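You operate a simulated robot arm through the tools that you are given. There is no shell and no other tool.

The job below is to be done with a simulated two-armed robot. You get a single attempt, and the scene is never put back.

Task
Dress the burnt switch contact and test it for a green lamp.
Fine: purple dressing stone back, contact arm shut before the test. Set down upright: purple dressing stone. Where these are worked on the way, their far stop is far enough and under half their travel is too little: contact arm. What is to be rubbed or washed off counts as gone when no trace of it is left.

Only the result counts: the job must be done as asked and must still hold three seconds after the hand-in. Knocking over, shifting, dropping, spilling or breaking anything else fails it.

Robot
Two 7-joint arms with two-finger parallel grippers on one trunk that stands fixed in place. Base frame: the origin is at the foot of the trunk, x ahead of it, y to its left, z up. Readings come in m, rad, newtons and seconds.
The left shoulder is at [0.07, 0.134, 1.251], the right one opposite. With the tool pointing down near the work surface each hand reaches from about 0.1 to 0.64 m from the base axis, measured 20 degrees to its own side. Payload 1.57 kg a hand.
The TCP of each hand is the grasp point between the finger pads, 0.03 m short of the fingertips. In the tool frame z runs along the fingers and y along their closing line. Largest opening 0.08 m; finger width 0.017, thickness 0.012; the body of the gripper, 0.04 by 0.082 m, starts 0.08 m behind the TCP.
Orientation is that of the tool frame in the base frame, as a unit quaternion [x, y, z, w]. With the fingers straight down and closing along the base's y, the tool's x points along the base's -x, its y along +y and its z along -z.

Tools
- The arms move only by the tool send_rows. It takes "left_series", "right_series" or both (then of equal length, played together; a hand with none holds still); each is one flat list of numbers, 7 for each row, row after row: the opening in per cent of the stroke, from 0 (shut) to 100 (fully open), then the shift along the base's x, y, z in m, then the turn, a rotation vector about the base's x, y, z in rad. In form: [jaw, x, y, z, rx, ry, rz, jaw, x, y, z, rx, ry, rz, ...]. A call has 1 to 20 rows; each row shifts and turns the commanded pose from where the row before left it. Each row takes 0.2 s and may step no farther than 0.05 m and 0.15 rad from the row before; otherwise, or with a gripper value out of range, the whole call is refused. Where a pose cannot be reached the arm comes as near as it can. A force on the tool above 60 N (or 10 N above the force at the start of the call, whichever is more), or a blocked arm, ends the call early, and 0.2 s more pass. Each finger travels about 0.153 m/s and halts on what it meets, pressing with about 39 N; the grip force reading is that of the motor and also rises with nothing between the fingers. The clock runs only during rows and for 0.2 s after the last one: add rows that do not move to give the fingers time. The reply holds the time, the measured pose of the TCP, the force on the tool along the base axes, the opening and the grip force, in the units named above and with some noise, with the torque about the TCP (base axes, N m) and any sound that the robot's microphone picked up.
- Cameras (640 x 400 px; columns grow to the right, rows downward): "scene" is now at [0.129, 0.0335, 1.4705]; the picture's right is [0.38, -0.93, 0.00], its down [-0.61, -0.25, -0.75] and it looks along [0.69, 0.28, -0.66] (base axes); focal length 244 px, centre (320, 200). "left" rides on the left gripper at [0.072, 0.007, -0.122] in its tool frame; the picture's right is [-0.09, 1.00, 0.00], its down [-0.84, -0.08, -0.54] and it looks along [-0.54, -0.05, 0.84] (tool axes); focal length 238 px, centre (320, 200). "right" rides on the right gripper at [0.072, -0.007, -0.122] in its tool frame; the picture's right is [0.09, 1.00, 0.00], its down [-0.84, 0.08, -0.54] and it looks along [-0.54, 0.05, 0.84] (tool axes); focal length 238 px, centre (320, 200). There is no depth. A picture from a camera that has moved, and an enlarged one, comes with that camera's place and axes in the base frame and with its lens.
- get_image(camera): a new picture of that camera. The clock stands still meanwhile.
- raise_lower(by): slides the trunk up (or, below 0, down) by that many m; the arms and the scene camera ride with it, the base frame stays. It gives what a move gives, with no picture.
- aim_head(pan, tilt): turns the head with the scene camera to pan (to the left, within 1.501 rad either way) and tilt (down, from -0.506 to 1.204), counted from straight ahead of the robot. It gives what a move gives.
- close_up(camera, box): a new picture of the part [left, top, right, bottom] of that camera's present view, enlarged. The clock stands still meanwhile.
- finish_job(): hands the job in; it is judged then, once.

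Nothing tells you positions but the pictures and the camera data. Unless the task says otherwise, let go and move clear before handing in.

The tools are called after "Call:" as a command line: name --argument value ..., lists and objects as JSON in quotes. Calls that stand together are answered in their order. send_rows: Moves the arms, as the interface text tells. Its arguments: {"type":"object","properties":{"left_series":{"type":"array"},"right_series":{"type":"array"}},"required":[]} The other tools are called the same way: raise_lower (by) slides the trunk up or down; aim_head (pan, tilt) turns the head that bears the scene camera; get_image (camera) takes a picture; close_up (camera, box) takes an enlarged picture of a part of a camera's view; finish_job () hands the job in.

At the start:

```text
time_s: 0.0
left_position: [0.349, 0.4123, 1.2933]
left_tool_rot: [0.0, 1.0, 0.0, -0.001]
left_force: [0.5, 0.4, 1.1]
left_ft_torque: [0.01, -0.03, 0.03]
left_gripper_width: 0.0801
left_gripper_force: 0.0
right_position: [0.33, 0.0011, 1.3239]
right_tool_rot: [0.0, 1.0, 0.0, 0.0]
right_force: [-0.4, 0.9, -0.6]
right_ft_torque: [0.02, 0.0, 0.01]
right_gripper_width: 0.0803
right_gripper_force: 0.2
trunk travel left (down, up): [-0.825, 0.115]
head pan, tilt: [0.389, 0.726]
```

scene: 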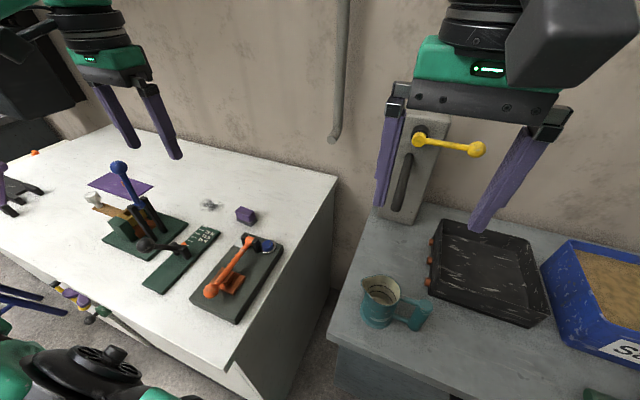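
right: 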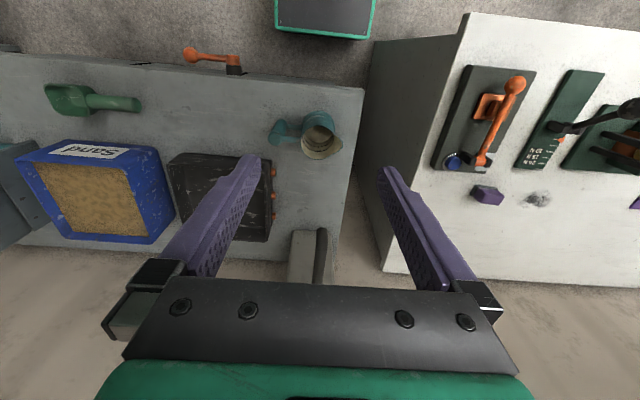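
left: 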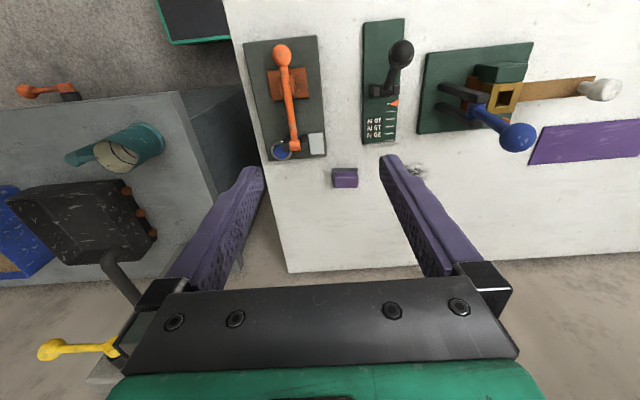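

I see a white bench on the left with an orange-handled lever device, a black-knobbed selector with markings, a blue-knobbed knife switch, a purple block (probably the dressing stone), and a purple mat. I'll look closer before moving anything.

Call:
close_up --camera "scene" --box '[80, 140, 300, 330]'

Call:
close_up --camera "left" --box '[230, 10, 440, 200]'

Call:
close_up --camera "left" --box '[400, 20, 640, 200]'

Call:
close_up --camera "right" --box '[420, 40, 640, 240]'

```text
2.11 times, centred on (190, 235) of scene
camera zoom: at [0.129, 0.0335, 1.4705], right [0.38, -0.93, 0.0], down [-0.61, -0.25, -0.75], along [0.69, 0.28, -0.66], focal length 513 px, centre (594, 126)
```

zoom: 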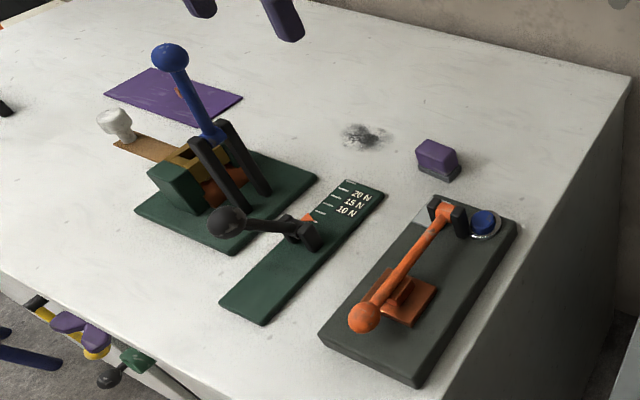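

```text
2.11 times, centred on (335, 105) of left
camera zoom: at [0.2778, 0.4196, 1.4136], right [0.09, 1.0, 0.0], down [0.84, -0.08, 0.54], along [0.54, -0.05, -0.84], focal length 502 px, centre (288, 400)
```

zoom: 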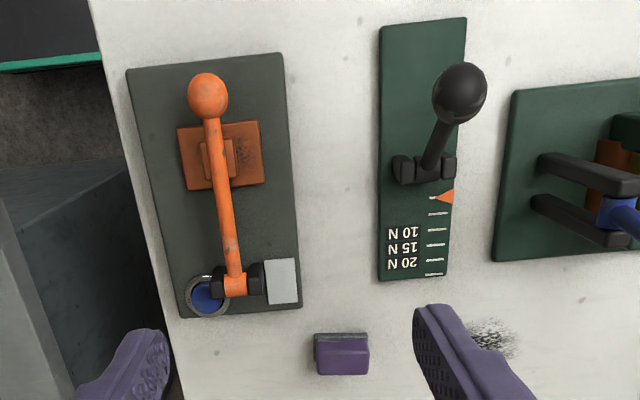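

```text
2.22 times, centred on (520, 110) of left
camera zoom: at [0.2778, 0.4196, 1.4136], right [0.09, 1.0, 0.0], down [0.84, -0.08, 0.54], along [0.54, -0.05, -0.84], focal length 530 px, centre (-124, 400)
```

zoom: 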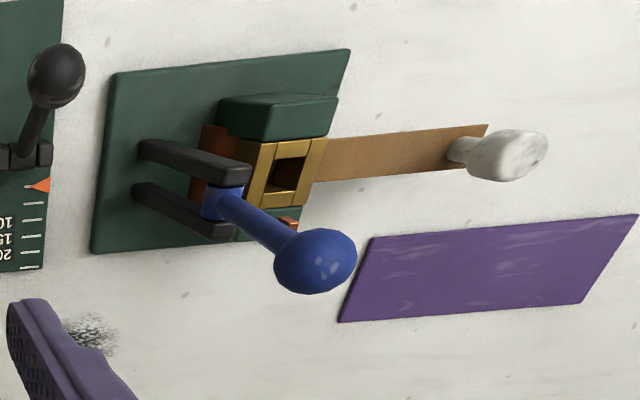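

```text
2.00 times, centred on (530, 140) of right
camera zoom: at [0.2574, -0.0054, 1.4451], right [-0.09, 1.0, 0.0], down [0.84, 0.08, 0.54], along [0.54, 0.05, -0.84], focal length 477 px, centre (-100, 320)
```

zoom: 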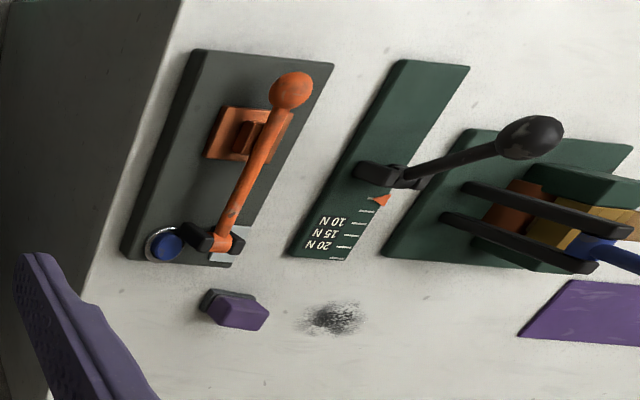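

The orange lever with a ball end lies over an orange contact block that shows a dark patch, with a blue button beside its pivot. The purple block next to it, at about (0.535, 0.453, 0.93), looks like the stone. I'll zoom in further to confirm the mechanism.

Call:
close_up --camera "left" --box '[240, 30, 340, 100]'

Call:
close_up --camera "left" --box '[250, 120, 370, 200]'

Call:
close_up --camera "scene" --box '[185, 220, 295, 330]'

Call:
close_up --camera "scene" --box '[80, 150, 200, 270]'

Call:
close_up --camera "right" --box '[430, 60, 550, 220]'

```text
5.71 times, centred on (290, 65) of left
camera zoom: at [0.2778, 0.4196, 1.4136], right [0.09, 1.0, 0.0], down [0.84, -0.08, 0.54], along [0.54, -0.05, -0.84], focal length 1362 px, centre (491, 971)
```

zoom: 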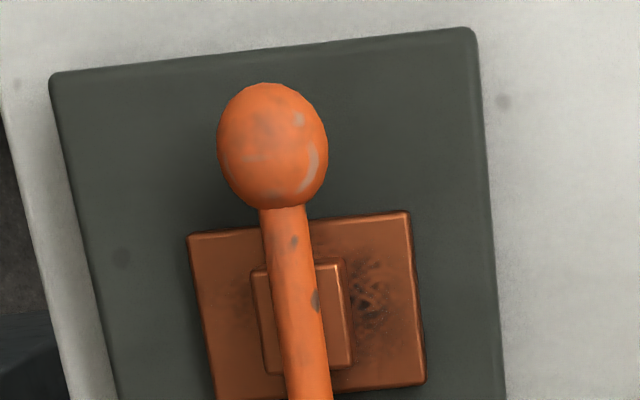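

```text
5.00 times, centred on (310, 160) of left
camera zoom: at [0.2778, 0.4196, 1.4136], right [0.09, 1.0, 0.0], down [0.84, -0.08, 0.54], along [0.54, -0.05, -0.84], focal length 1192 px, centre (370, 400)
```

zoom: 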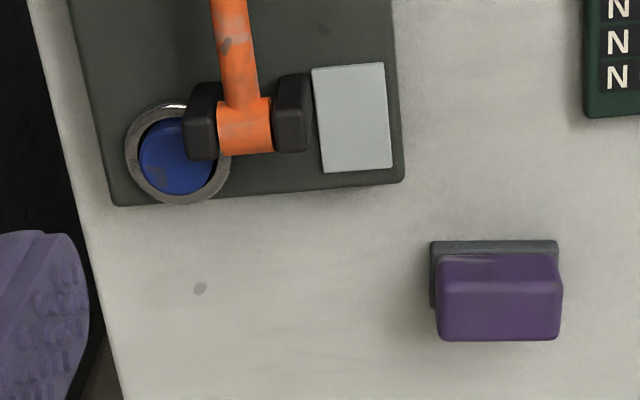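

```text
3.64 times, centred on (240, 275) of scene
camera zoom: at [0.129, 0.0335, 1.4705], right [0.38, -0.93, 0.0], down [-0.61, -0.25, -0.75], along [0.69, 0.28, -0.66], focal length 886 px, centre (611, -73)
```

zoom: 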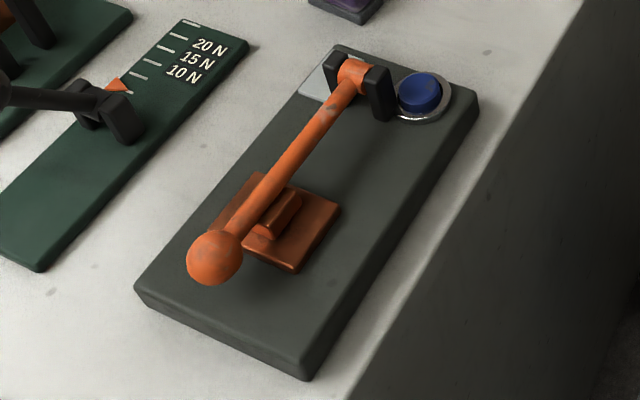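

```text
3.33 times, centred on (140, 210) of scene
camera zoom: at [0.129, 0.0335, 1.4705], right [0.38, -0.93, 0.0], down [-0.61, -0.25, -0.75], along [0.69, 0.28, -0.66], focal length 812 px, centre (920, 167)
```

zoom: 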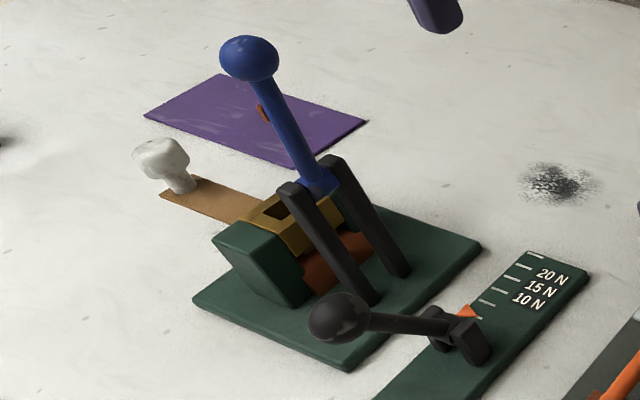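

```text
2.50 times, centred on (490, 140) of right
camera zoom: at [0.2574, -0.0054, 1.4451], right [-0.09, 1.0, 0.0], down [0.84, 0.08, 0.54], along [0.54, 0.05, -0.84], focal length 596 px, centre (-105, 350)
```

zoom: 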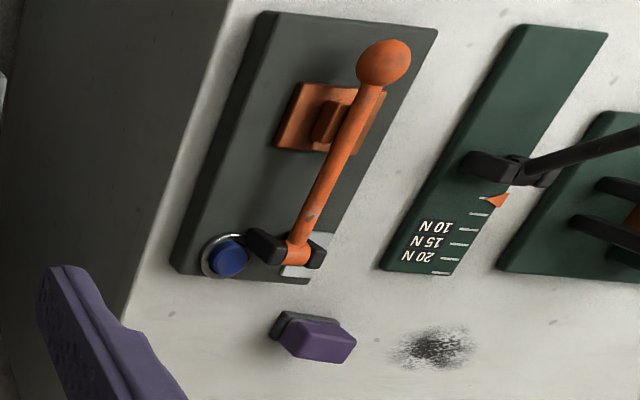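

The contact arm is hinged at about (0.432, 0.357, 0.972) with its ball at about (0.284, 0.358, 0.968), and it is lying shut. The burnt copper pad is under it, the blue test button is beside the hinge, and the grey lamp pad is on the other side. I'll bring the left hand closer for a better view.

Call:
send_rows --left_series '[100, -0.02, -0.01, -0.04, 0, 0, 0, 100, -0.02, -0.01, -0.04, 0, 0, 0, 100, -0.01, -0.01, -0.04, 0, 0, 0, 100, 0, 0, 0, 0, 0, 0]'

Call:
get_image --camera "left"

Call:
get_image --camera "scene"

```text
time_s: 1.0
left_position: [0.2979, 0.3817, 1.1738]
left_tool_rot: [0.0, 1.0, 0.0, 0.0]
left_force: [0.1, 0.2, -0.4]
left_ft_torque: [-0.02, 0.0, 0.03]
left_gripper_width: 0.0798
left_gripper_force: 0.1
right_position: [0.3297, 0.0017, 1.3232]
right_tool_rot: [0.0, 1.0, -0.001, 0.0]
right_force: [-0.3, 0.4, 0.6]
right_ft_torque: [-0.04, 0.02, 0.01]
right_gripper_width: 0.0799
right_gripper_force: 0.1
trunk travel left (down, up): [-0.825, 0.115]
head pan, tilt: [0.389, 0.726]
```

```text
taken
camera left: at [0.2278, 0.39, 1.2936], right [0.09, 1.0, 0.0], down [0.84, -0.08, 0.54], along [0.54, -0.05, -0.84], focal length 238 px, centre (320, 200)
```

left: 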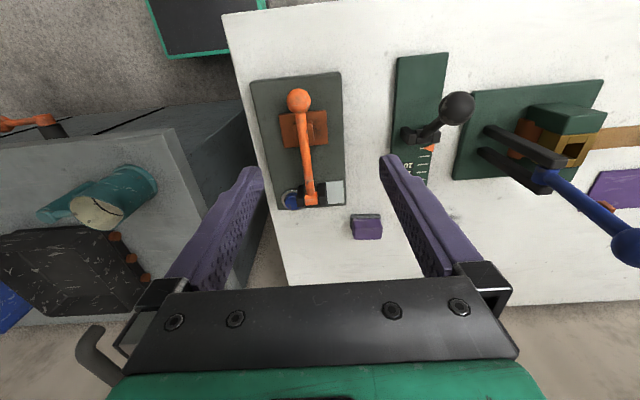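

```text
taken
camera scene: at [0.1295, 0.034, 1.4704], right [0.38, -0.93, 0.0], down [-0.61, -0.25, -0.75], along [0.69, 0.28, -0.66], focal length 244 px, centre (320, 200)
```

scene: 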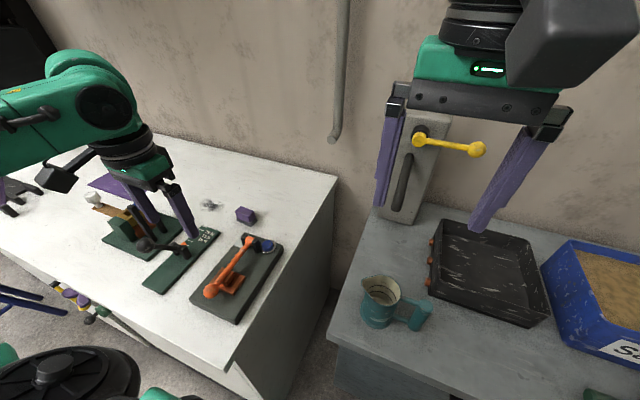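

The left hand is now nearer and the whole orange switch is in view. I'll zoom on the contact, the hinge and button area, and the stone.

Call:
close_up --camera "left" --box '[240, 70, 360, 145]'

Call:
close_up --camera "left" --box '[260, 150, 400, 250]'

Call:
close_up --camera "scene" --box '[225, 195, 285, 245]'

Call:
close_up --camera "right" --box '[460, 170, 560, 230]'

```text
5.33 times, centred on (300, 108) of left
camera zoom: at [0.2278, 0.39, 1.2936], right [0.09, 1.0, 0.0], down [0.84, -0.08, 0.54], along [0.54, -0.05, -0.84], focal length 1271 px, centre (427, 693)
```

zoom: 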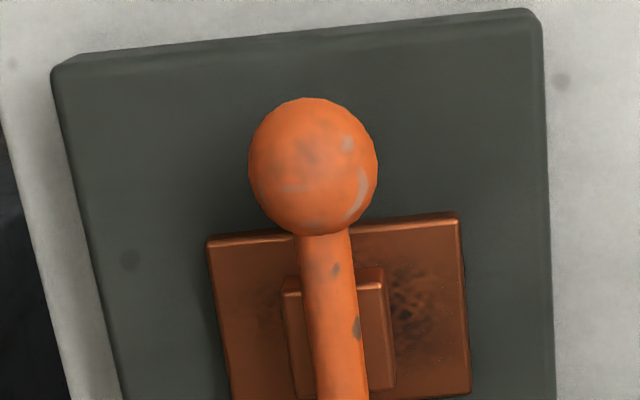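

```text
4.00 times, centred on (330, 200) of left
camera zoom: at [0.2278, 0.39, 1.2936], right [0.09, 1.0, 0.0], down [0.84, -0.08, 0.54], along [0.54, -0.05, -0.84], focal length 953 px, centre (280, 200)
```

zoom: 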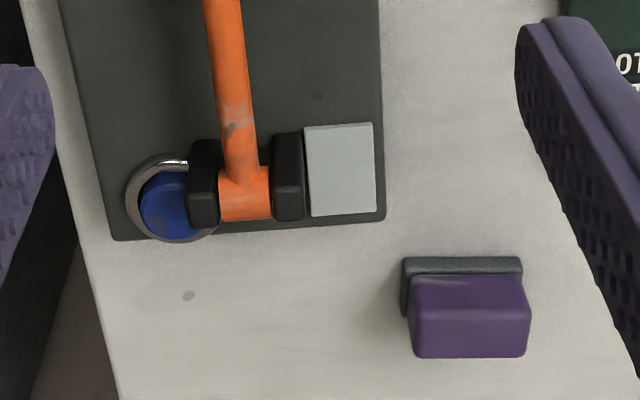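

```text
8.00 times, centred on (255, 220) of scene
camera zoom: at [0.1295, 0.034, 1.4704], right [0.38, -0.93, 0.0], down [-0.61, -0.25, -0.75], along [0.69, 0.28, -0.66], focal length 1949 px, centre (840, 40)
```

zoom: 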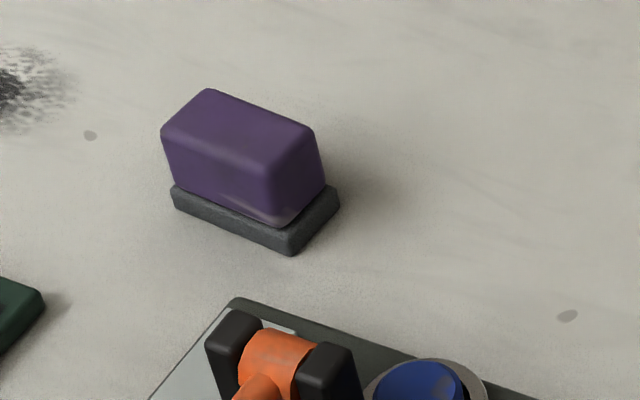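

```text
6.40 times, centred on (510, 200) of right
camera zoom: at [0.2579, -0.005, 1.445], right [-0.09, 1.0, 0.0], down [0.84, 0.08, 0.54], along [0.54, 0.05, -0.84], focal length 1525 px, centre (-896, 200)
```

zoom: 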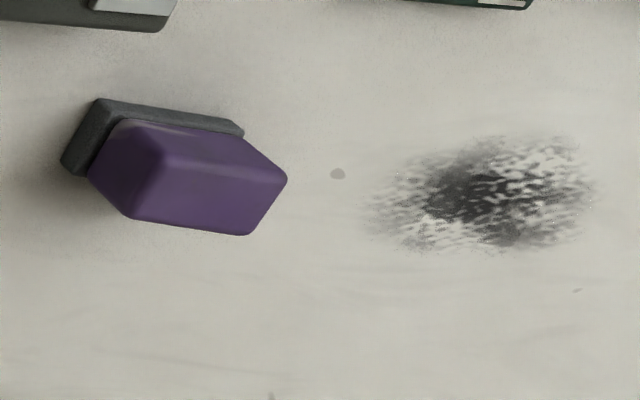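

The stone is a purple handle on a grey sole, centred near (0.537, 0.455) on a table at z of about 0.907. The burnt pad spans about x 0.306–0.356 and y 0.323–0.392. Next I'll bring the left gripper over the contact arm's ball with the fingers straddling it.

Call:
send_rows --left_series '[100, -0.005, -0.008, -0.04, 0, 0, 0, 100, -0.005, -0.008, -0.04, 0, 0, 0, 100, -0.004, -0.008, -0.04, 0, 0, 0, 100, 0, 0, 0, 0, 0, 0]'

Call:
get_image --camera "left"

Call:
get_image --camera "scene"

```text
time_s: 2.0
left_position: [0.2864, 0.3559, 1.0528]
left_tool_rot: [0.0, 1.0, 0.001, 0.0]
left_force: [0.3, 0.2, -0.3]
left_ft_torque: [-0.01, 0.04, -0.02]
left_gripper_width: 0.0801
left_gripper_force: 0.0
right_position: [0.3314, -0.0018, 1.3233]
right_tool_rot: [0.001, 1.0, 0.0, -0.002]
right_force: [-0.2, 0.2, 0.0]
right_ft_torque: [0.0, 0.01, 0.0]
right_gripper_width: 0.0802
right_gripper_force: 0.0
trunk travel left (down, up): [-0.825, 0.115]
head pan, tilt: [0.389, 0.726]
```

```text
taken
camera left: at [0.2156, 0.3637, 1.1741], right [0.09, 1.0, 0.0], down [0.84, -0.08, 0.54], along [0.54, -0.05, -0.84], focal length 238 px, centre (320, 200)
```

left: 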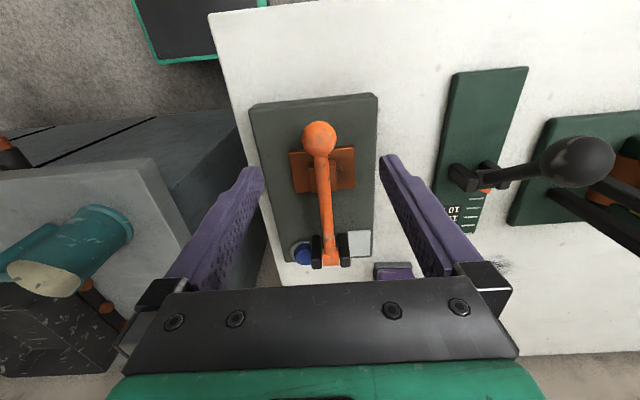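

```text
taken
camera scene: at [0.1314, 0.031, 1.4703], right [0.38, -0.93, 0.0], down [-0.62, -0.25, -0.75], along [0.69, 0.28, -0.66], focal length 244 px, centre (320, 200)
```

scene: 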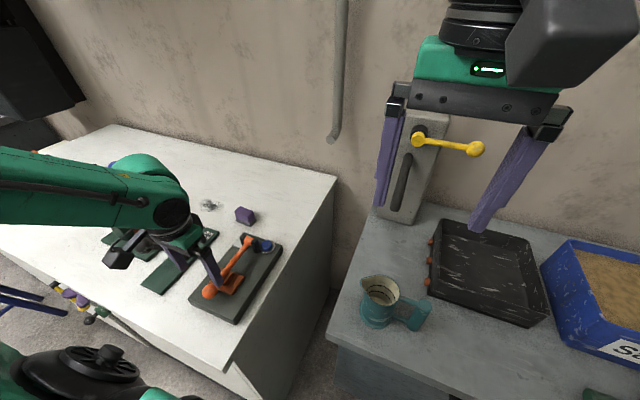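

The fingers straddle the ball, and the recomputed ball position is about (0.285, 0.357). I'll lower onto it and close.

Call:
send_rows --left_series '[100, 0, 0.001, -0.04, 0, 0, 0, 100, -0.001, 0, -0.036, 0, 0, 0, 100, 0, 0, 0, 0, 0, 0, 0, 0, 0, 0, 0, 0, 0, 0, 0, 0, 0, 0, 0, 0, 0, 0, 0, 0, 0, 0, 0]'

Call:
get_image --camera "left"

Call:
close_up --camera "scene" --box '[120, 180, 320, 330]'

```text
time_s: 3.4
left_position: [0.2824, 0.3553, 0.9763]
left_tool_rot: [0.0, 1.0, -0.001, 0.0]
left_force: [-2.3, -10.3, -3.5]
left_ft_torque: [-0.34, 0.44, -0.09]
left_gripper_width: 0.0312
left_gripper_force: 39.6
right_position: [0.3295, -0.004, 1.3225]
right_tool_rot: [0.0, 1.0, 0.002, 0.0]
right_force: [0.3, -0.8, 0.1]
right_ft_torque: [0.01, -0.01, 0.02]
right_gripper_width: 0.0799
right_gripper_force: 0.0
trunk travel left (down, up): [-0.825, 0.115]
head pan, tilt: [0.389, 0.726]
```

```text
taken
camera left: at [0.2114, 0.3633, 1.0973], right [0.09, 1.0, 0.0], down [0.84, -0.08, 0.54], along [0.54, -0.05, -0.84], focal length 238 px, centre (320, 200)
```

left: 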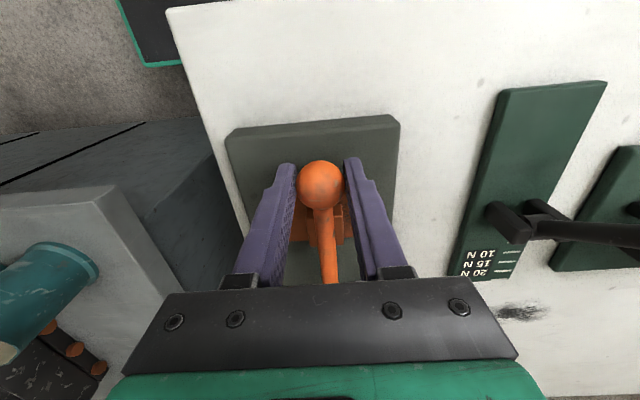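

```text
2.67 times, centred on (220, 255) of scene
camera zoom: at [0.1286, 0.0303, 1.4705], right [0.38, -0.93, 0.0], down [-0.61, -0.25, -0.75], along [0.69, 0.28, -0.66], focal length 650 px, centre (587, 53)
```

zoom: 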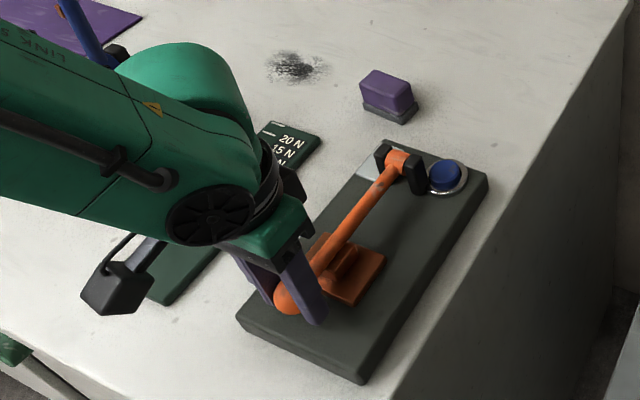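

I have the ball gripped at a width of 0.031. I'll swing it up along the arc about the hinge, starting with a partial lift and nudging y slightly to relieve the side force.

Call:
send_rows --left_series '[0, 0.0007, -0.001, 0.0188, 0, 0, 0, 0, 0.0039, -0.001, 0.0218, 0, 0, 0, 0, 0.0071, 0, 0.021, 0, 0, 0, 0, 0.0101, 0, 0.0198, 0, 0, 0]'

Call:
close_up --camera "scene" --box '[120, 180, 320, 330]'

Call:
get_image --camera "left"

```text
time_s: 4.4
left_position: [0.3065, 0.3548, 1.0589]
left_tool_rot: [0.0, 1.0, 0.0, -0.001]
left_force: [-2.7, -8.3, -8.4]
left_ft_torque: [-0.31, 1.12, -0.01]
left_gripper_width: 0.0311
left_gripper_force: 39.8
right_position: [0.3305, -0.0006, 1.3231]
right_tool_rot: [0.0, 1.0, -0.001, 0.0]
right_force: [-0.8, -0.5, -0.1]
right_ft_torque: [0.01, 0.0, -0.02]
right_gripper_width: 0.0798
right_gripper_force: 0.0
trunk travel left (down, up): [-0.825, 0.115]
head pan, tilt: [0.389, 0.726]
```

```text
2.67 times, centred on (220, 255) of scene
camera zoom: at [0.1294, 0.0326, 1.4704], right [0.38, -0.93, 0.0], down [-0.61, -0.25, -0.75], along [0.69, 0.28, -0.66], focal length 650 px, centre (587, 53)
```

zoom: 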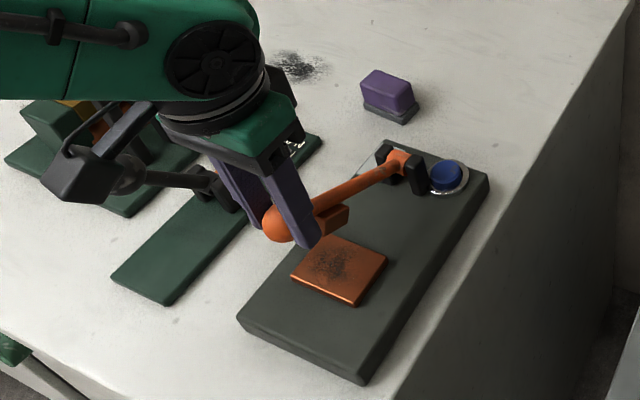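

```text
taken
camera left: at [0.2342, 0.3634, 1.1787], right [0.09, 1.0, 0.0], down [0.84, -0.08, 0.54], along [0.54, -0.05, -0.84], focal length 238 px, centre (320, 200)
```

left: 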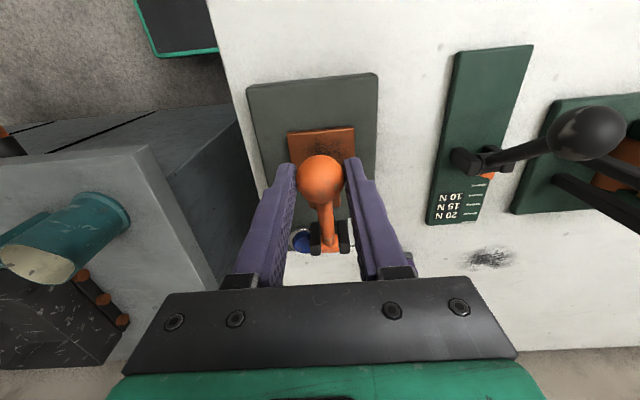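

The arm is lifting and the burnt patch is now exposed at the centre of the copper pad. I'll continue the arc towards the far stop.

Call:
send_rows --left_series '[0, 0.013, -0.001, 0.0179, 0, 0, 0, 0, 0.0155, -0.001, 0.0159, 0, 0, 0, 0, 0.0177, 0, 0.0133, 0, 0, 0, 0, 0.0195, 0, 0.0106, 0, 0, 0, 0, 0.0209, 0, 0.0075, 0, 0, 0, 0, 0.0218, 0, 0.0043, 0, 0, 0]'

Call:
close_up --camera "scene" --box '[120, 130, 320, 280]'

Call:
get_image --camera "left"

```text
time_s: 5.8
left_position: [0.4122, 0.3549, 1.129]
left_tool_rot: [0.0, 1.0, 0.002, 0.002]
left_force: [-9.4, 4.3, 8.8]
left_ft_torque: [0.22, 1.3, 0.01]
left_gripper_width: 0.0312
left_gripper_force: 39.9
right_position: [0.3264, 0.0003, 1.324]
right_tool_rot: [0.0, 1.0, 0.0, 0.001]
right_force: [0.0, 0.5, 0.8]
right_ft_torque: [0.01, -0.01, -0.03]
right_gripper_width: 0.0801
right_gripper_force: 0.0
trunk travel left (down, up): [-0.825, 0.115]
head pan, tilt: [0.389, 0.726]
```

```text
2.67 times, centred on (220, 205) of scene
camera zoom: at [0.1256, 0.0336, 1.471], right [0.38, -0.93, 0.0], down [-0.61, -0.25, -0.75], along [0.69, 0.28, -0.66], focal length 650 px, centre (587, 187)
```

zoom: 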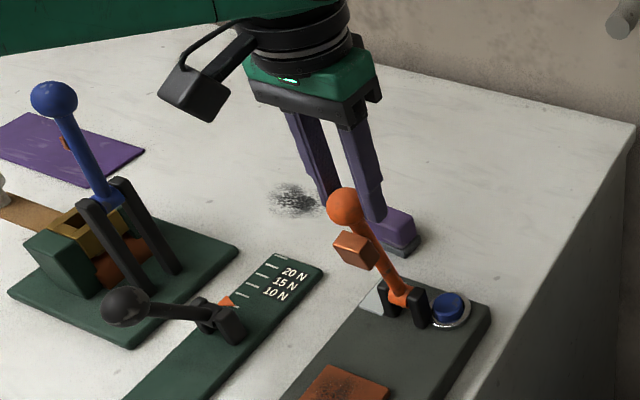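

```text
taken
camera left: at [0.3398, 0.3629, 1.2498], right [0.09, 1.0, 0.0], down [0.83, -0.08, 0.55], along [0.54, -0.05, -0.84], focal length 238 px, centre (320, 200)
```

left: 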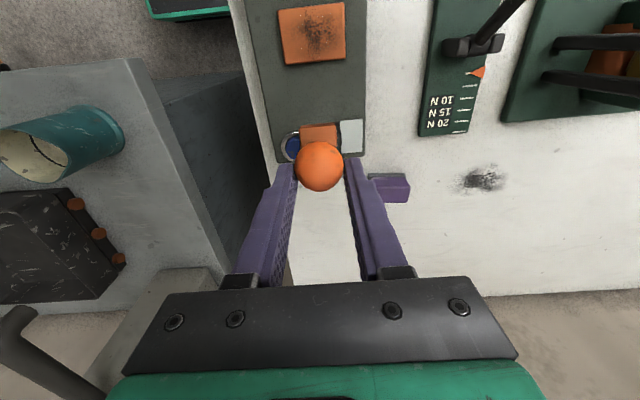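

The arm is nearly vertical at about 1.45 rad. I'll keep going past vertical, looking for the stop.

Call:
send_rows --left_series '[0, 0.0221, 0.0005, 0.003, 0, 0, 0, 0, 0.0221, 0, -0.0013, 0, 0, 0, 0, 0.01, 0, -0.002, 0, 0, 0]'

Call:
close_up --camera "scene" --box '[120, 130, 320, 280]'

```text
time_s: 6.6
left_position: [0.4709, 0.3539, 1.1262]
left_tool_rot: [0.0, 1.0, 0.0, 0.001]
left_force: [0.5, 0.8, -0.3]
left_ft_torque: [0.0, 0.0, -0.04]
left_gripper_width: 0.0
left_gripper_force: 21.1
right_position: [0.3317, 0.0005, 1.3225]
right_tool_rot: [-0.001, 1.0, -0.001, -0.001]
right_force: [0.4, 0.3, -0.1]
right_ft_torque: [0.02, 0.05, 0.0]
right_gripper_width: 0.08
right_gripper_force: 0.1
trunk travel left (down, up): [-0.825, 0.115]
head pan, tilt: [0.389, 0.726]
```

```text
2.67 times, centred on (220, 205) of scene
camera zoom: at [0.1308, 0.0333, 1.4702], right [0.38, -0.93, 0.0], down [-0.62, -0.25, -0.75], along [0.69, 0.28, -0.66], focal length 650 px, centre (587, 187)
```

zoom: 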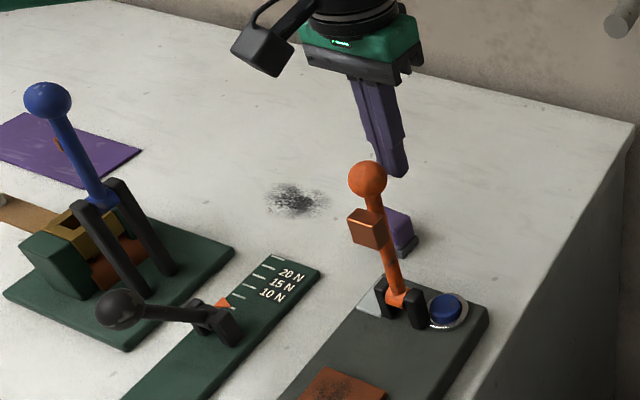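

The ball slipped from the grip and the arm now stands just past vertical, at about 93°, apparently on its stop and staying there. I'll move the left hand over the stone to check reach.

Call:
send_rows --left_series '[0, 0.02, 0.03, 0.02, 0, 0, 0, 0, 0.025, 0.035, 0, 0, 0, 0, 50, 0.02, 0.035, 0, 0, 0, 0, 100, 0, 0, 0, 0, 0, 0, 100, 0, 0, -0.02, 0, 0, 0]'

Call:
get_image --camera "left"

Call:
get_image --camera "scene"

```text
time_s: 7.8
left_position: [0.534, 0.455, 1.1276]
left_tool_rot: [0.0, 1.0, -0.001, 0.001]
left_force: [-0.2, -0.7, -0.6]
left_ft_torque: [-0.01, 0.02, -0.01]
left_gripper_width: 0.0799
left_gripper_force: 0.0
right_position: [0.3289, 0.0007, 1.3226]
right_tool_rot: [0.0, 1.0, 0.0, 0.0]
right_force: [-0.5, 0.1, -0.2]
right_ft_torque: [-0.01, 0.0, 0.0]
right_gripper_width: 0.08
right_gripper_force: 0.0
trunk travel left (down, up): [-0.825, 0.115]
head pan, tilt: [0.389, 0.726]
```

```text
taken
camera left: at [0.4623, 0.4641, 1.2485], right [0.09, 1.0, 0.0], down [0.84, -0.08, 0.54], along [0.54, -0.05, -0.84], focal length 238 px, centre (320, 200)
```

left: 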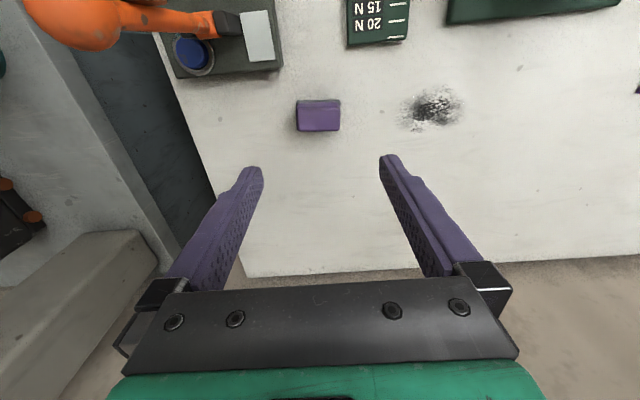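

```text
taken
camera scene: at [0.1285, 0.0344, 1.4705], right [0.38, -0.93, 0.0], down [-0.61, -0.25, -0.75], along [0.69, 0.28, -0.66], focal length 244 px, centre (320, 200)
```

scene: 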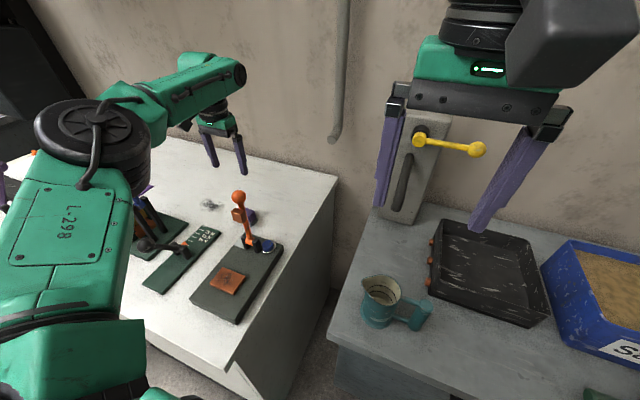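

Reach is fine and the contact arm stays up. I'll zoom on the stone from above to align the grasp.

Call:
close_up --camera "left" --box '[260, 80, 380, 155]'

Call:
close_up --camera "left" --box '[150, 0, 300, 90]'

```text
5.33 times, centred on (320, 118) of left
camera zoom: at [0.4623, 0.4641, 1.2485], right [0.09, 1.0, 0.0], down [0.84, -0.08, 0.54], along [0.54, -0.05, -0.84], focal length 1271 px, centre (320, 640)
```

zoom: 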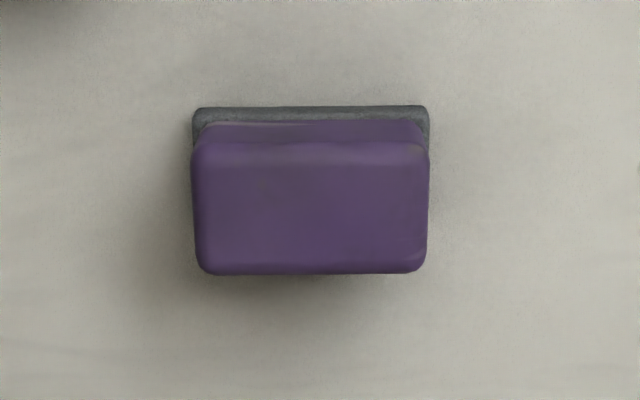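

```text
4.27 times, centred on (225, 45) of left
camera zoom: at [0.4623, 0.4641, 1.2485], right [0.09, 1.0, 0.0], down [0.84, -0.08, 0.54], along [0.54, -0.05, -0.84], focal length 1017 px, centre (725, 861)
```

zoom: 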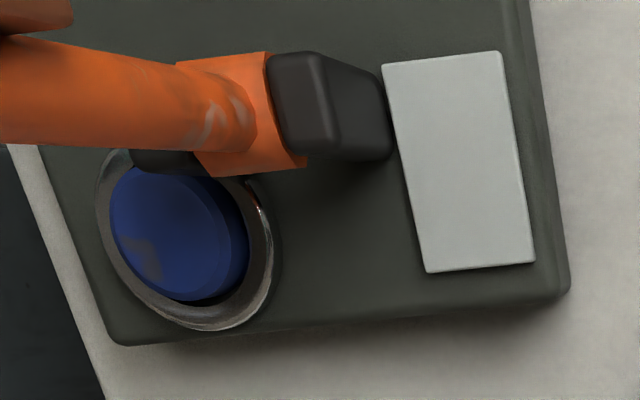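

The stone's long axis is turned about 4.6° clockwise from y, its centre is about (0.538, 0.456), and the top is at z of about 0.955. I'll yaw to match, centre over it and go partway down to check.

Call:
send_rows --left_series '[100, 0.0045, 0.0005, -0.04, 0, 0, -0.08, 100, 0, 0, -0.04, 0, 0, 0, 100, 0, 0, -0.03, 0, 0, 0, 100, 0, 0, 0, 0, 0, 0]'

Call:
get_image --camera "left"

Call:
close_up --camera "scene" --box '[180, 160, 300, 260]'

```text
time_s: 8.8
left_position: [0.5294, 0.4529, 1.0209]
left_tool_rot: [0.042, 0.999, 0.0, 0.001]
left_force: [-0.1, 0.3, -0.2]
left_ft_torque: [-0.01, 0.02, -0.02]
left_gripper_width: 0.08
left_gripper_force: 0.0
left hand out of reach, approached as far as the arm can: row 3
right_position: [0.3301, 0.0009, 1.3232]
right_tool_rot: [0.0, 1.0, 0.0, 0.001]
right_force: [-0.7, 0.1, -0.6]
right_ft_torque: [0.02, 0.04, 0.0]
right_gripper_width: 0.08
right_gripper_force: 0.1
trunk travel left (down, up): [-0.825, 0.115]
head pan, tilt: [0.389, 0.726]
```

```text
taken
camera left: at [0.4605, 0.4669, 1.1409], right [0.17, 0.99, 0.0], down [0.83, -0.14, 0.54], along [0.54, -0.09, -0.84], focal length 238 px, centre (320, 200)
```

left: 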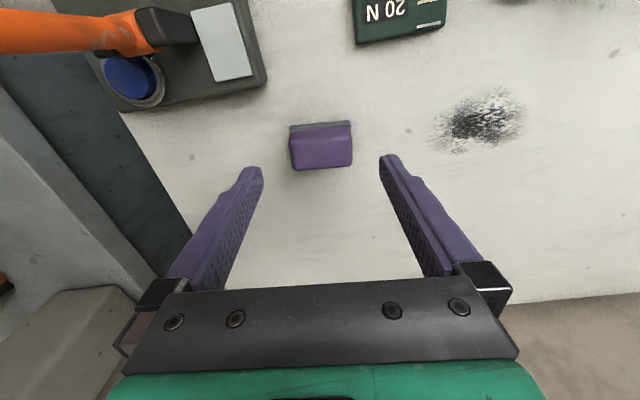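

```text
4.00 times, centred on (240, 210) of scene
camera zoom: at [0.1285, 0.0341, 1.4705], right [0.38, -0.93, 0.0], down [-0.61, -0.25, -0.75], along [0.69, 0.28, -0.66], focal length 974 px, centre (640, 160)
```

zoom: 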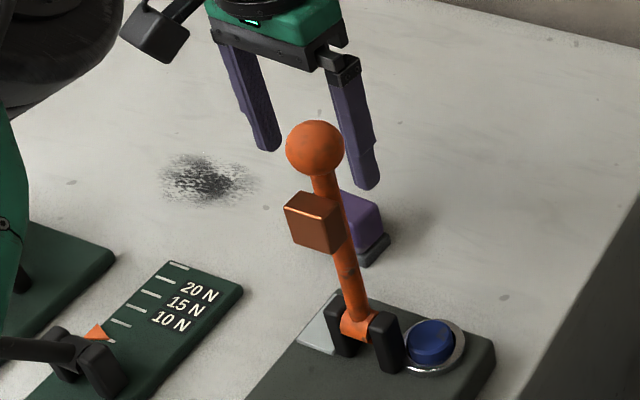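

At the current trunk height the stone is just out of reach. I'll raise the hand, look at where the elbow sits relative to the blue lever, and then lower the trunk.

Call:
send_rows --left_series '[100, -0.004, 0, 0.04, 0, 0, 0, 100, -0.004, 0, 0.04, 0, 0, 0, 100, 0, 0, 0.03, 0, 0, 0, 100, 0, 0, 0, 0, 0, 0]'

Call:
aim_head --pan 0.7 --tilt 0.726

Call:
get_image --camera "scene"

Call:
get_image --camera "right"

```text
time_s: 9.8
left_position: [0.5223, 0.4525, 1.1296]
left_tool_rot: [0.041, 0.999, 0.0, 0.0]
left_force: [0.6, 0.4, 0.2]
left_ft_torque: [0.04, 0.02, 0.0]
left_gripper_width: 0.0798
left_gripper_force: 0.1
right_position: [0.3298, 0.0006, 1.3219]
right_tool_rot: [-0.001, 1.0, 0.0, 0.001]
right_force: [0.0, 1.2, 0.2]
right_ft_torque: [-0.01, -0.03, 0.0]
right_gripper_width: 0.0801
right_gripper_force: 0.0
trunk travel left (down, up): [-0.825, 0.115]
head pan, tilt: [0.389, 0.726]
```

```text
time_s: 10.6
left_position: [0.5222, 0.4515, 1.1297]
left_tool_rot: [0.041, 0.999, 0.0, 0.0]
left_force: [-0.5, -0.2, 0.8]
left_ft_torque: [0.01, -0.01, -0.02]
left_gripper_width: 0.0798
left_gripper_force: 0.0
right_position: [0.3295, 0.0004, 1.3234]
right_tool_rot: [0.0, 1.0, 0.0, 0.0]
right_force: [0.1, 0.1, -0.8]
right_ft_torque: [-0.02, -0.02, 0.03]
right_gripper_width: 0.08
right_gripper_force: 0.0
trunk travel left (down, up): [-0.825, 0.115]
head pan, tilt: [0.7, 0.726]
```

```text
taken
camera scene: at [0.1155, 0.0558, 1.4705], right [0.64, -0.77, 0.0], down [-0.51, -0.43, -0.75], along [0.57, 0.48, -0.66], focal length 244 px, centre (320, 200)
```

scene: 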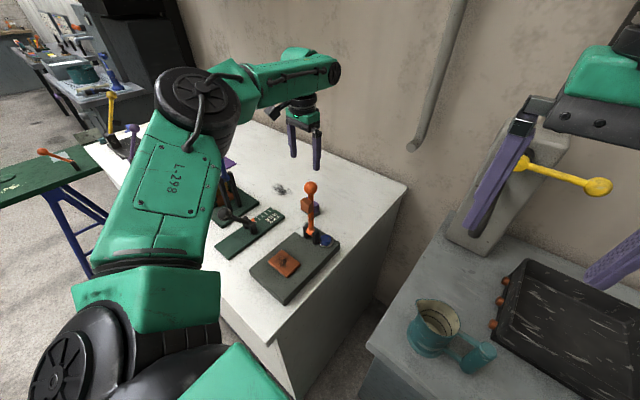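

```text
taken
camera right: at [0.2573, -0.0053, 1.4451], right [-0.09, 1.0, 0.0], down [0.84, 0.08, 0.54], along [0.54, 0.05, -0.84], focal length 238 px, centre (320, 200)
```

right: 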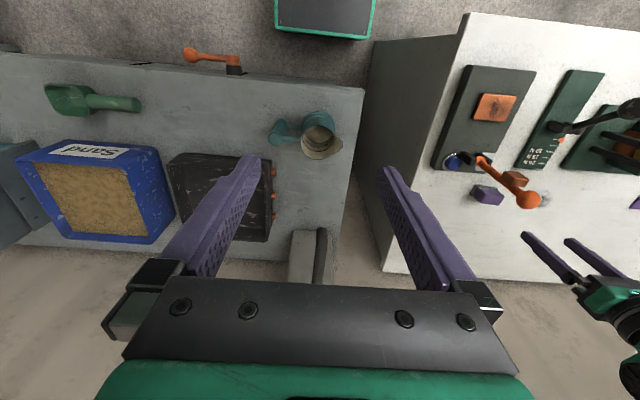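

The elbow is at roughly (0.25, 0.37, 1.36), well clear of the blue lever, so lowering the trunk is safe. I'll lower it by 0.12 m.

Call:
raise_lower --by -0.12

Call:
get_image --camera "left"

Call:
get_image --camera "scene"

```text
time_s: 12.1
left_position: [0.5234, 0.4511, 1.011]
left_tool_rot: [0.039, 0.999, 0.0, 0.0]
left_force: [0.4, -0.6, 1.0]
left_ft_torque: [-0.01, 0.05, 0.0]
left_gripper_width: 0.0797
left_gripper_force: 0.0
right_position: [0.3296, -0.0002, 1.2033]
right_tool_rot: [0.0, 1.0, 0.0, 0.0]
right_force: [-1.0, -0.1, 0.2]
right_ft_torque: [0.03, 0.04, 0.0]
right_gripper_width: 0.0799
right_gripper_force: 0.1
trunk travel left (down, up): [-0.705, 0.235]
head pan, tilt: [0.7, 0.726]
```

```text
taken
camera left: at [0.4518, 0.4656, 1.1305], right [0.17, 0.99, 0.0], down [0.83, -0.14, 0.54], along [0.53, -0.09, -0.84], focal length 238 px, centre (320, 200)
```

left: 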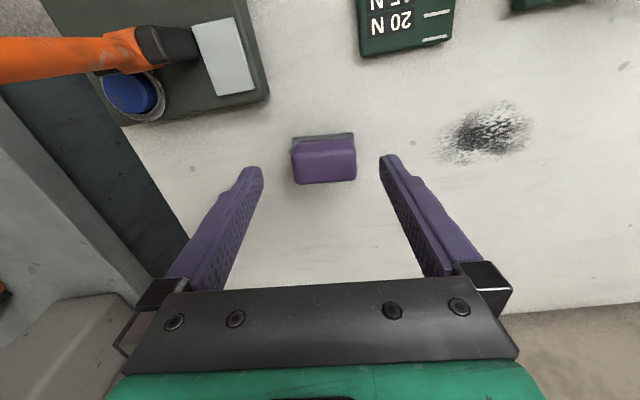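

```text
taken
camera scene: at [0.1154, 0.0557, 1.3505], right [0.64, -0.76, 0.0], down [-0.51, -0.43, -0.75], along [0.57, 0.48, -0.66], focal length 244 px, centre (320, 200)
```

scene: 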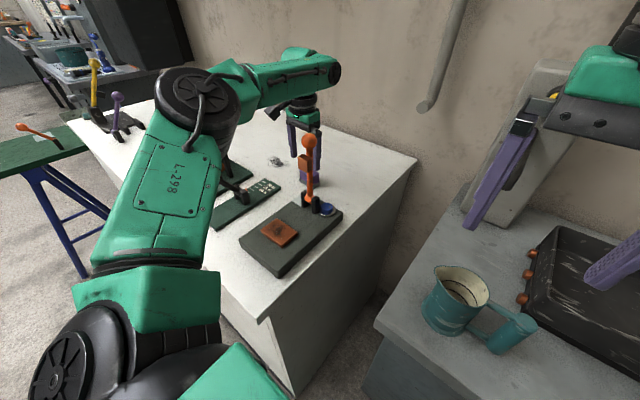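

The trunk is down and the stone is well within reach. I'll zoom once more to get its exact centre before descending.

Call:
close_up --camera "left" --box '[260, 115, 390, 195]'

```text
4.92 times, centred on (325, 155) of left
camera zoom: at [0.4518, 0.4656, 1.1305], right [0.17, 0.99, 0.0], down [0.83, -0.14, 0.54], along [0.53, -0.09, -0.84], focal length 1173 px, centre (295, 422)
```

zoom: 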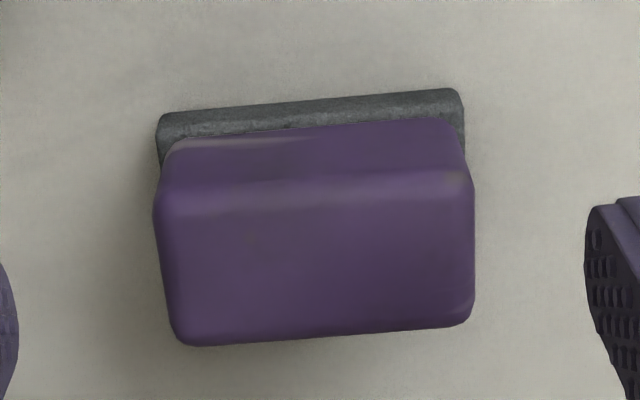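

The stone's handle centre is about (0.536, 0.456), with slab top at z of about 0.919 and handle top at about 0.95. I'll align, descend to TCP z of about 0.952 so the tips stay just above the slab, and close.

Call:
send_rows --left_series '[100, 0.0135, 0.0043, 0, 0, 0, 0, 100, 0, 0, -0.03, 0, 0, 0, 100, 0, 0, -0.029, 0, 0, 0, 100, 0, 0, 0, 0, 0, 0]'

Call:
get_image --camera "left"

```text
time_s: 13.1
left_position: [0.5357, 0.4556, 0.9507]
left_tool_rot: [0.04, 0.999, 0.0, -0.001]
left_force: [0.9, 0.1, 0.4]
left_ft_torque: [0.04, 0.04, 0.02]
left_gripper_width: 0.0803
left_gripper_force: 0.0
right_position: [0.3304, -0.0007, 1.2025]
right_tool_rot: [0.0, 1.0, 0.0, 0.0]
right_force: [-1.0, 0.0, -0.5]
right_ft_torque: [0.0, 0.01, 0.01]
right_gripper_width: 0.0799
right_gripper_force: 0.0
trunk travel left (down, up): [-0.705, 0.235]
head pan, tilt: [0.7, 0.726]
```

```text
taken
camera left: at [0.4652, 0.4692, 1.0715], right [0.17, 0.99, 0.0], down [0.83, -0.14, 0.54], along [0.53, -0.09, -0.84], focal length 238 px, centre (320, 200)
```

left: 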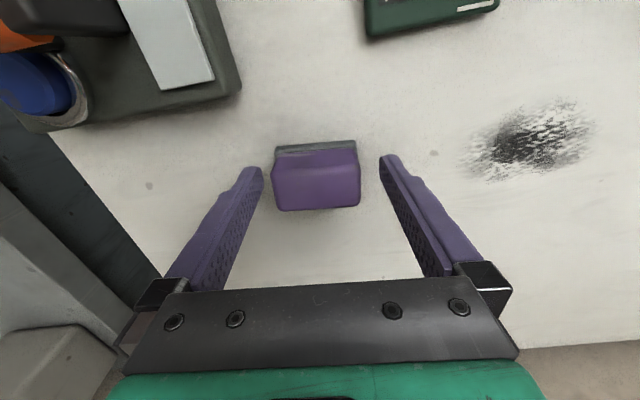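

The fingers are centred around the stone handle. I'll close the grip.

Call:
send_rows --left_series '[0, 0, 0, 0, 0, 0, 0, 0, 0, 0, 0, 0, 0, 0, 0, 0, 0, 0, 0, 0, 0]'

Call:
close_up --camera "left" --box '[220, 120, 420, 245]'

```text
time_s: 13.9
left_position: [0.5353, 0.4566, 0.9503]
left_tool_rot: [0.04, 0.999, 0.0, 0.001]
left_force: [0.3, -0.3, 0.0]
left_ft_torque: [0.03, 0.01, 0.02]
left_gripper_width: 0.0589
left_gripper_force: 39.1
right_position: [0.3298, 0.0004, 1.2039]
right_tool_rot: [0.0, 1.0, 0.0, 0.0]
right_force: [-0.8, 0.3, -1.0]
right_ft_torque: [-0.02, -0.01, -0.01]
right_gripper_width: 0.0801
right_gripper_force: 0.0
trunk travel left (down, up): [-0.705, 0.235]
head pan, tilt: [0.7, 0.726]
```

```text
3.20 times, centred on (320, 182) of left
camera zoom: at [0.4649, 0.4697, 1.0717], right [0.17, 0.99, 0.0], down [0.83, -0.14, 0.54], along [0.53, -0.09, -0.84], focal length 763 px, centre (320, 256)
```

zoom: 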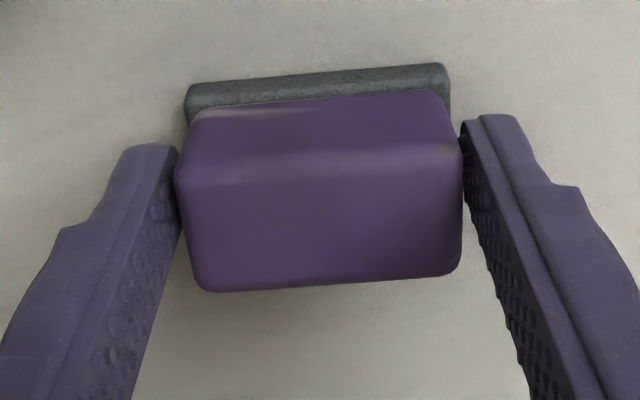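

The width of 0.0589 matches the slab rather than the narrower handle (about 0.053), so the tips may be biting the slab edge. I'll open, rise 6 mm and re-grip on the handle only.

Call:
send_rows --left_series '[100, 0, 0, 0, 0, 0, 0, 100, 0, 0, 0, 0, 0, 0, 100, 0, 0, 0.006, 0, 0, 0, 0, 0, 0, 0, 0, 0, 0, 0, 0, 0, 0, 0, 0, 0, 0, 0, 0, 0, 0, 0, 0]'

Call:
close_up --camera "left" --box '[220, 120, 420, 245]'

Call:
close_up --camera "scene" --box '[250, 100, 370, 220]'

```text
time_s: 15.3
left_position: [0.5358, 0.4561, 0.9578]
left_tool_rot: [0.039, 0.999, 0.0, 0.0]
left_force: [-0.9, 0.1, 0.6]
left_ft_torque: [-0.05, -0.02, -0.02]
left_gripper_width: 0.0592
left_gripper_force: 39.0
right_position: [0.3301, 0.0003, 1.2026]
right_tool_rot: [-0.001, 1.0, 0.0, 0.0]
right_force: [0.2, 0.6, -0.1]
right_ft_torque: [0.01, 0.0, -0.01]
right_gripper_width: 0.0798
right_gripper_force: 0.1
trunk travel left (down, up): [-0.705, 0.235]
head pan, tilt: [0.7, 0.726]
```

```text
3.20 times, centred on (320, 182) of left
camera zoom: at [0.4653, 0.4697, 1.0775], right [0.17, 0.99, 0.0], down [0.83, -0.14, 0.54], along [0.53, -0.09, -0.84], focal length 763 px, centre (320, 256)
```

zoom: 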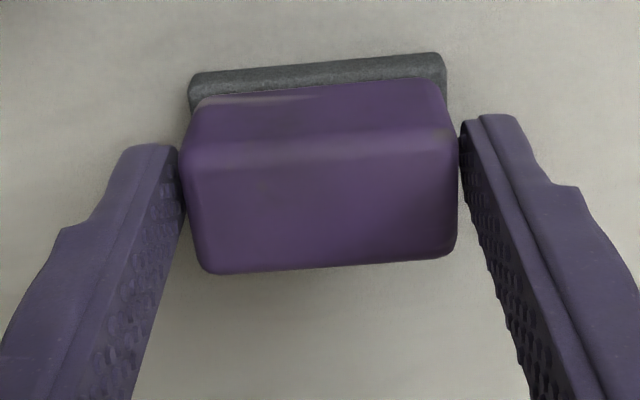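

```text
3.33 times, centred on (310, 160) of scene
camera zoom: at [0.1157, 0.0558, 1.3504], right [0.64, -0.76, 0.0], down [-0.51, -0.43, -0.75], along [0.57, 0.48, -0.66], focal length 812 px, centre (353, 333)
```

zoom: 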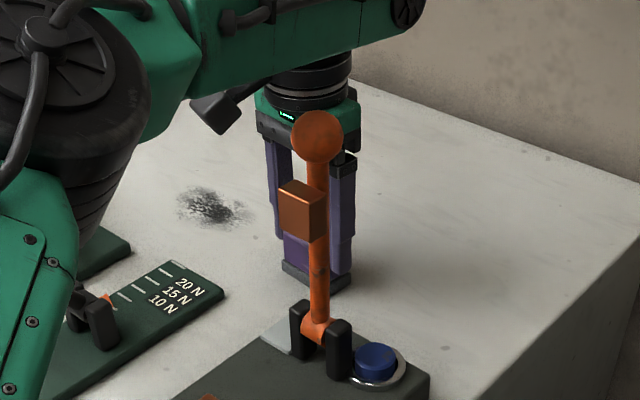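

The width is unchanged at 0.059, so that is the handle's true width. Triangulation puts the table at z of about 0.897, and handle top at about 0.93, so I should grip lower. I'll open, descend 15 mm and re-grip.

Call:
send_rows --left_series '[100, 0, 0, 0, 0, 0, 0, 100, 0, 0, 0, 0, 0, 0, 100, 0, 0, -0.0145, 0, 0, 0, 100, 0, 0, 0, 0, 0, 0, 0, 0, 0, 0, 0, 0, 0, 0, 0, 0, 0, 0, 0, 0, 0, 0, 0, 0, 0, 0, 0]'

Call:
close_up --camera "left" --box '[220, 120, 420, 245]'

Call:
close_up --camera "scene" --box '[270, 150, 340, 200]'

```text
time_s: 16.9
left_position: [0.5348, 0.456, 0.943]
left_tool_rot: [0.04, 0.999, 0.001, 0.0]
left_force: [0.6, 0.4, 0.3]
left_ft_torque: [0.0, 0.02, 0.01]
left_gripper_width: 0.0592
left_gripper_force: 39.1
right_position: [0.3301, 0.0005, 1.2031]
right_tool_rot: [-0.001, 1.0, 0.0, 0.0]
right_force: [-0.6, -1.0, 0.5]
right_ft_torque: [-0.03, 0.0, 0.03]
right_gripper_width: 0.0799
right_gripper_force: 0.1
trunk travel left (down, up): [-0.705, 0.235]
head pan, tilt: [0.7, 0.726]
```

```text
3.20 times, centred on (320, 182) of left
camera zoom: at [0.4654, 0.4699, 1.0627], right [0.17, 0.99, 0.0], down [0.83, -0.14, 0.54], along [0.53, -0.09, -0.84], focal length 763 px, centre (320, 256)
```

zoom: 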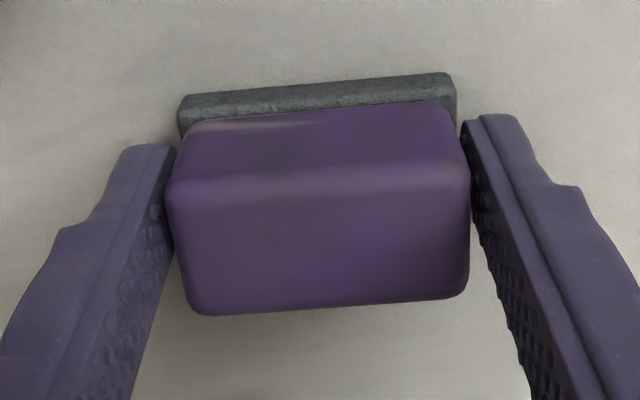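

```text
8.00 times, centred on (305, 175) of scene
camera zoom: at [0.1158, 0.0559, 1.3504], right [0.64, -0.76, 0.0], down [-0.51, -0.43, -0.75], along [0.57, 0.48, -0.66], focal length 1949 px, centre (440, 400)
```

zoom: 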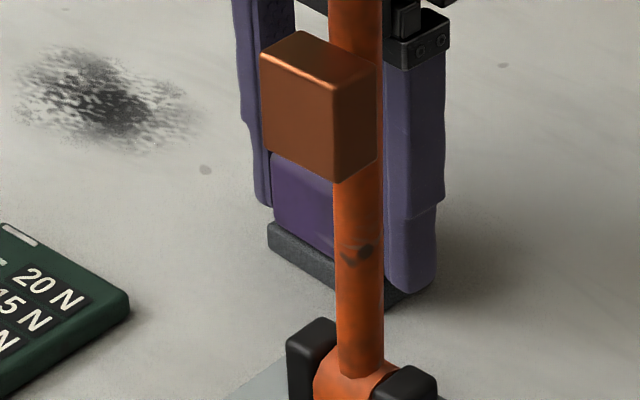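

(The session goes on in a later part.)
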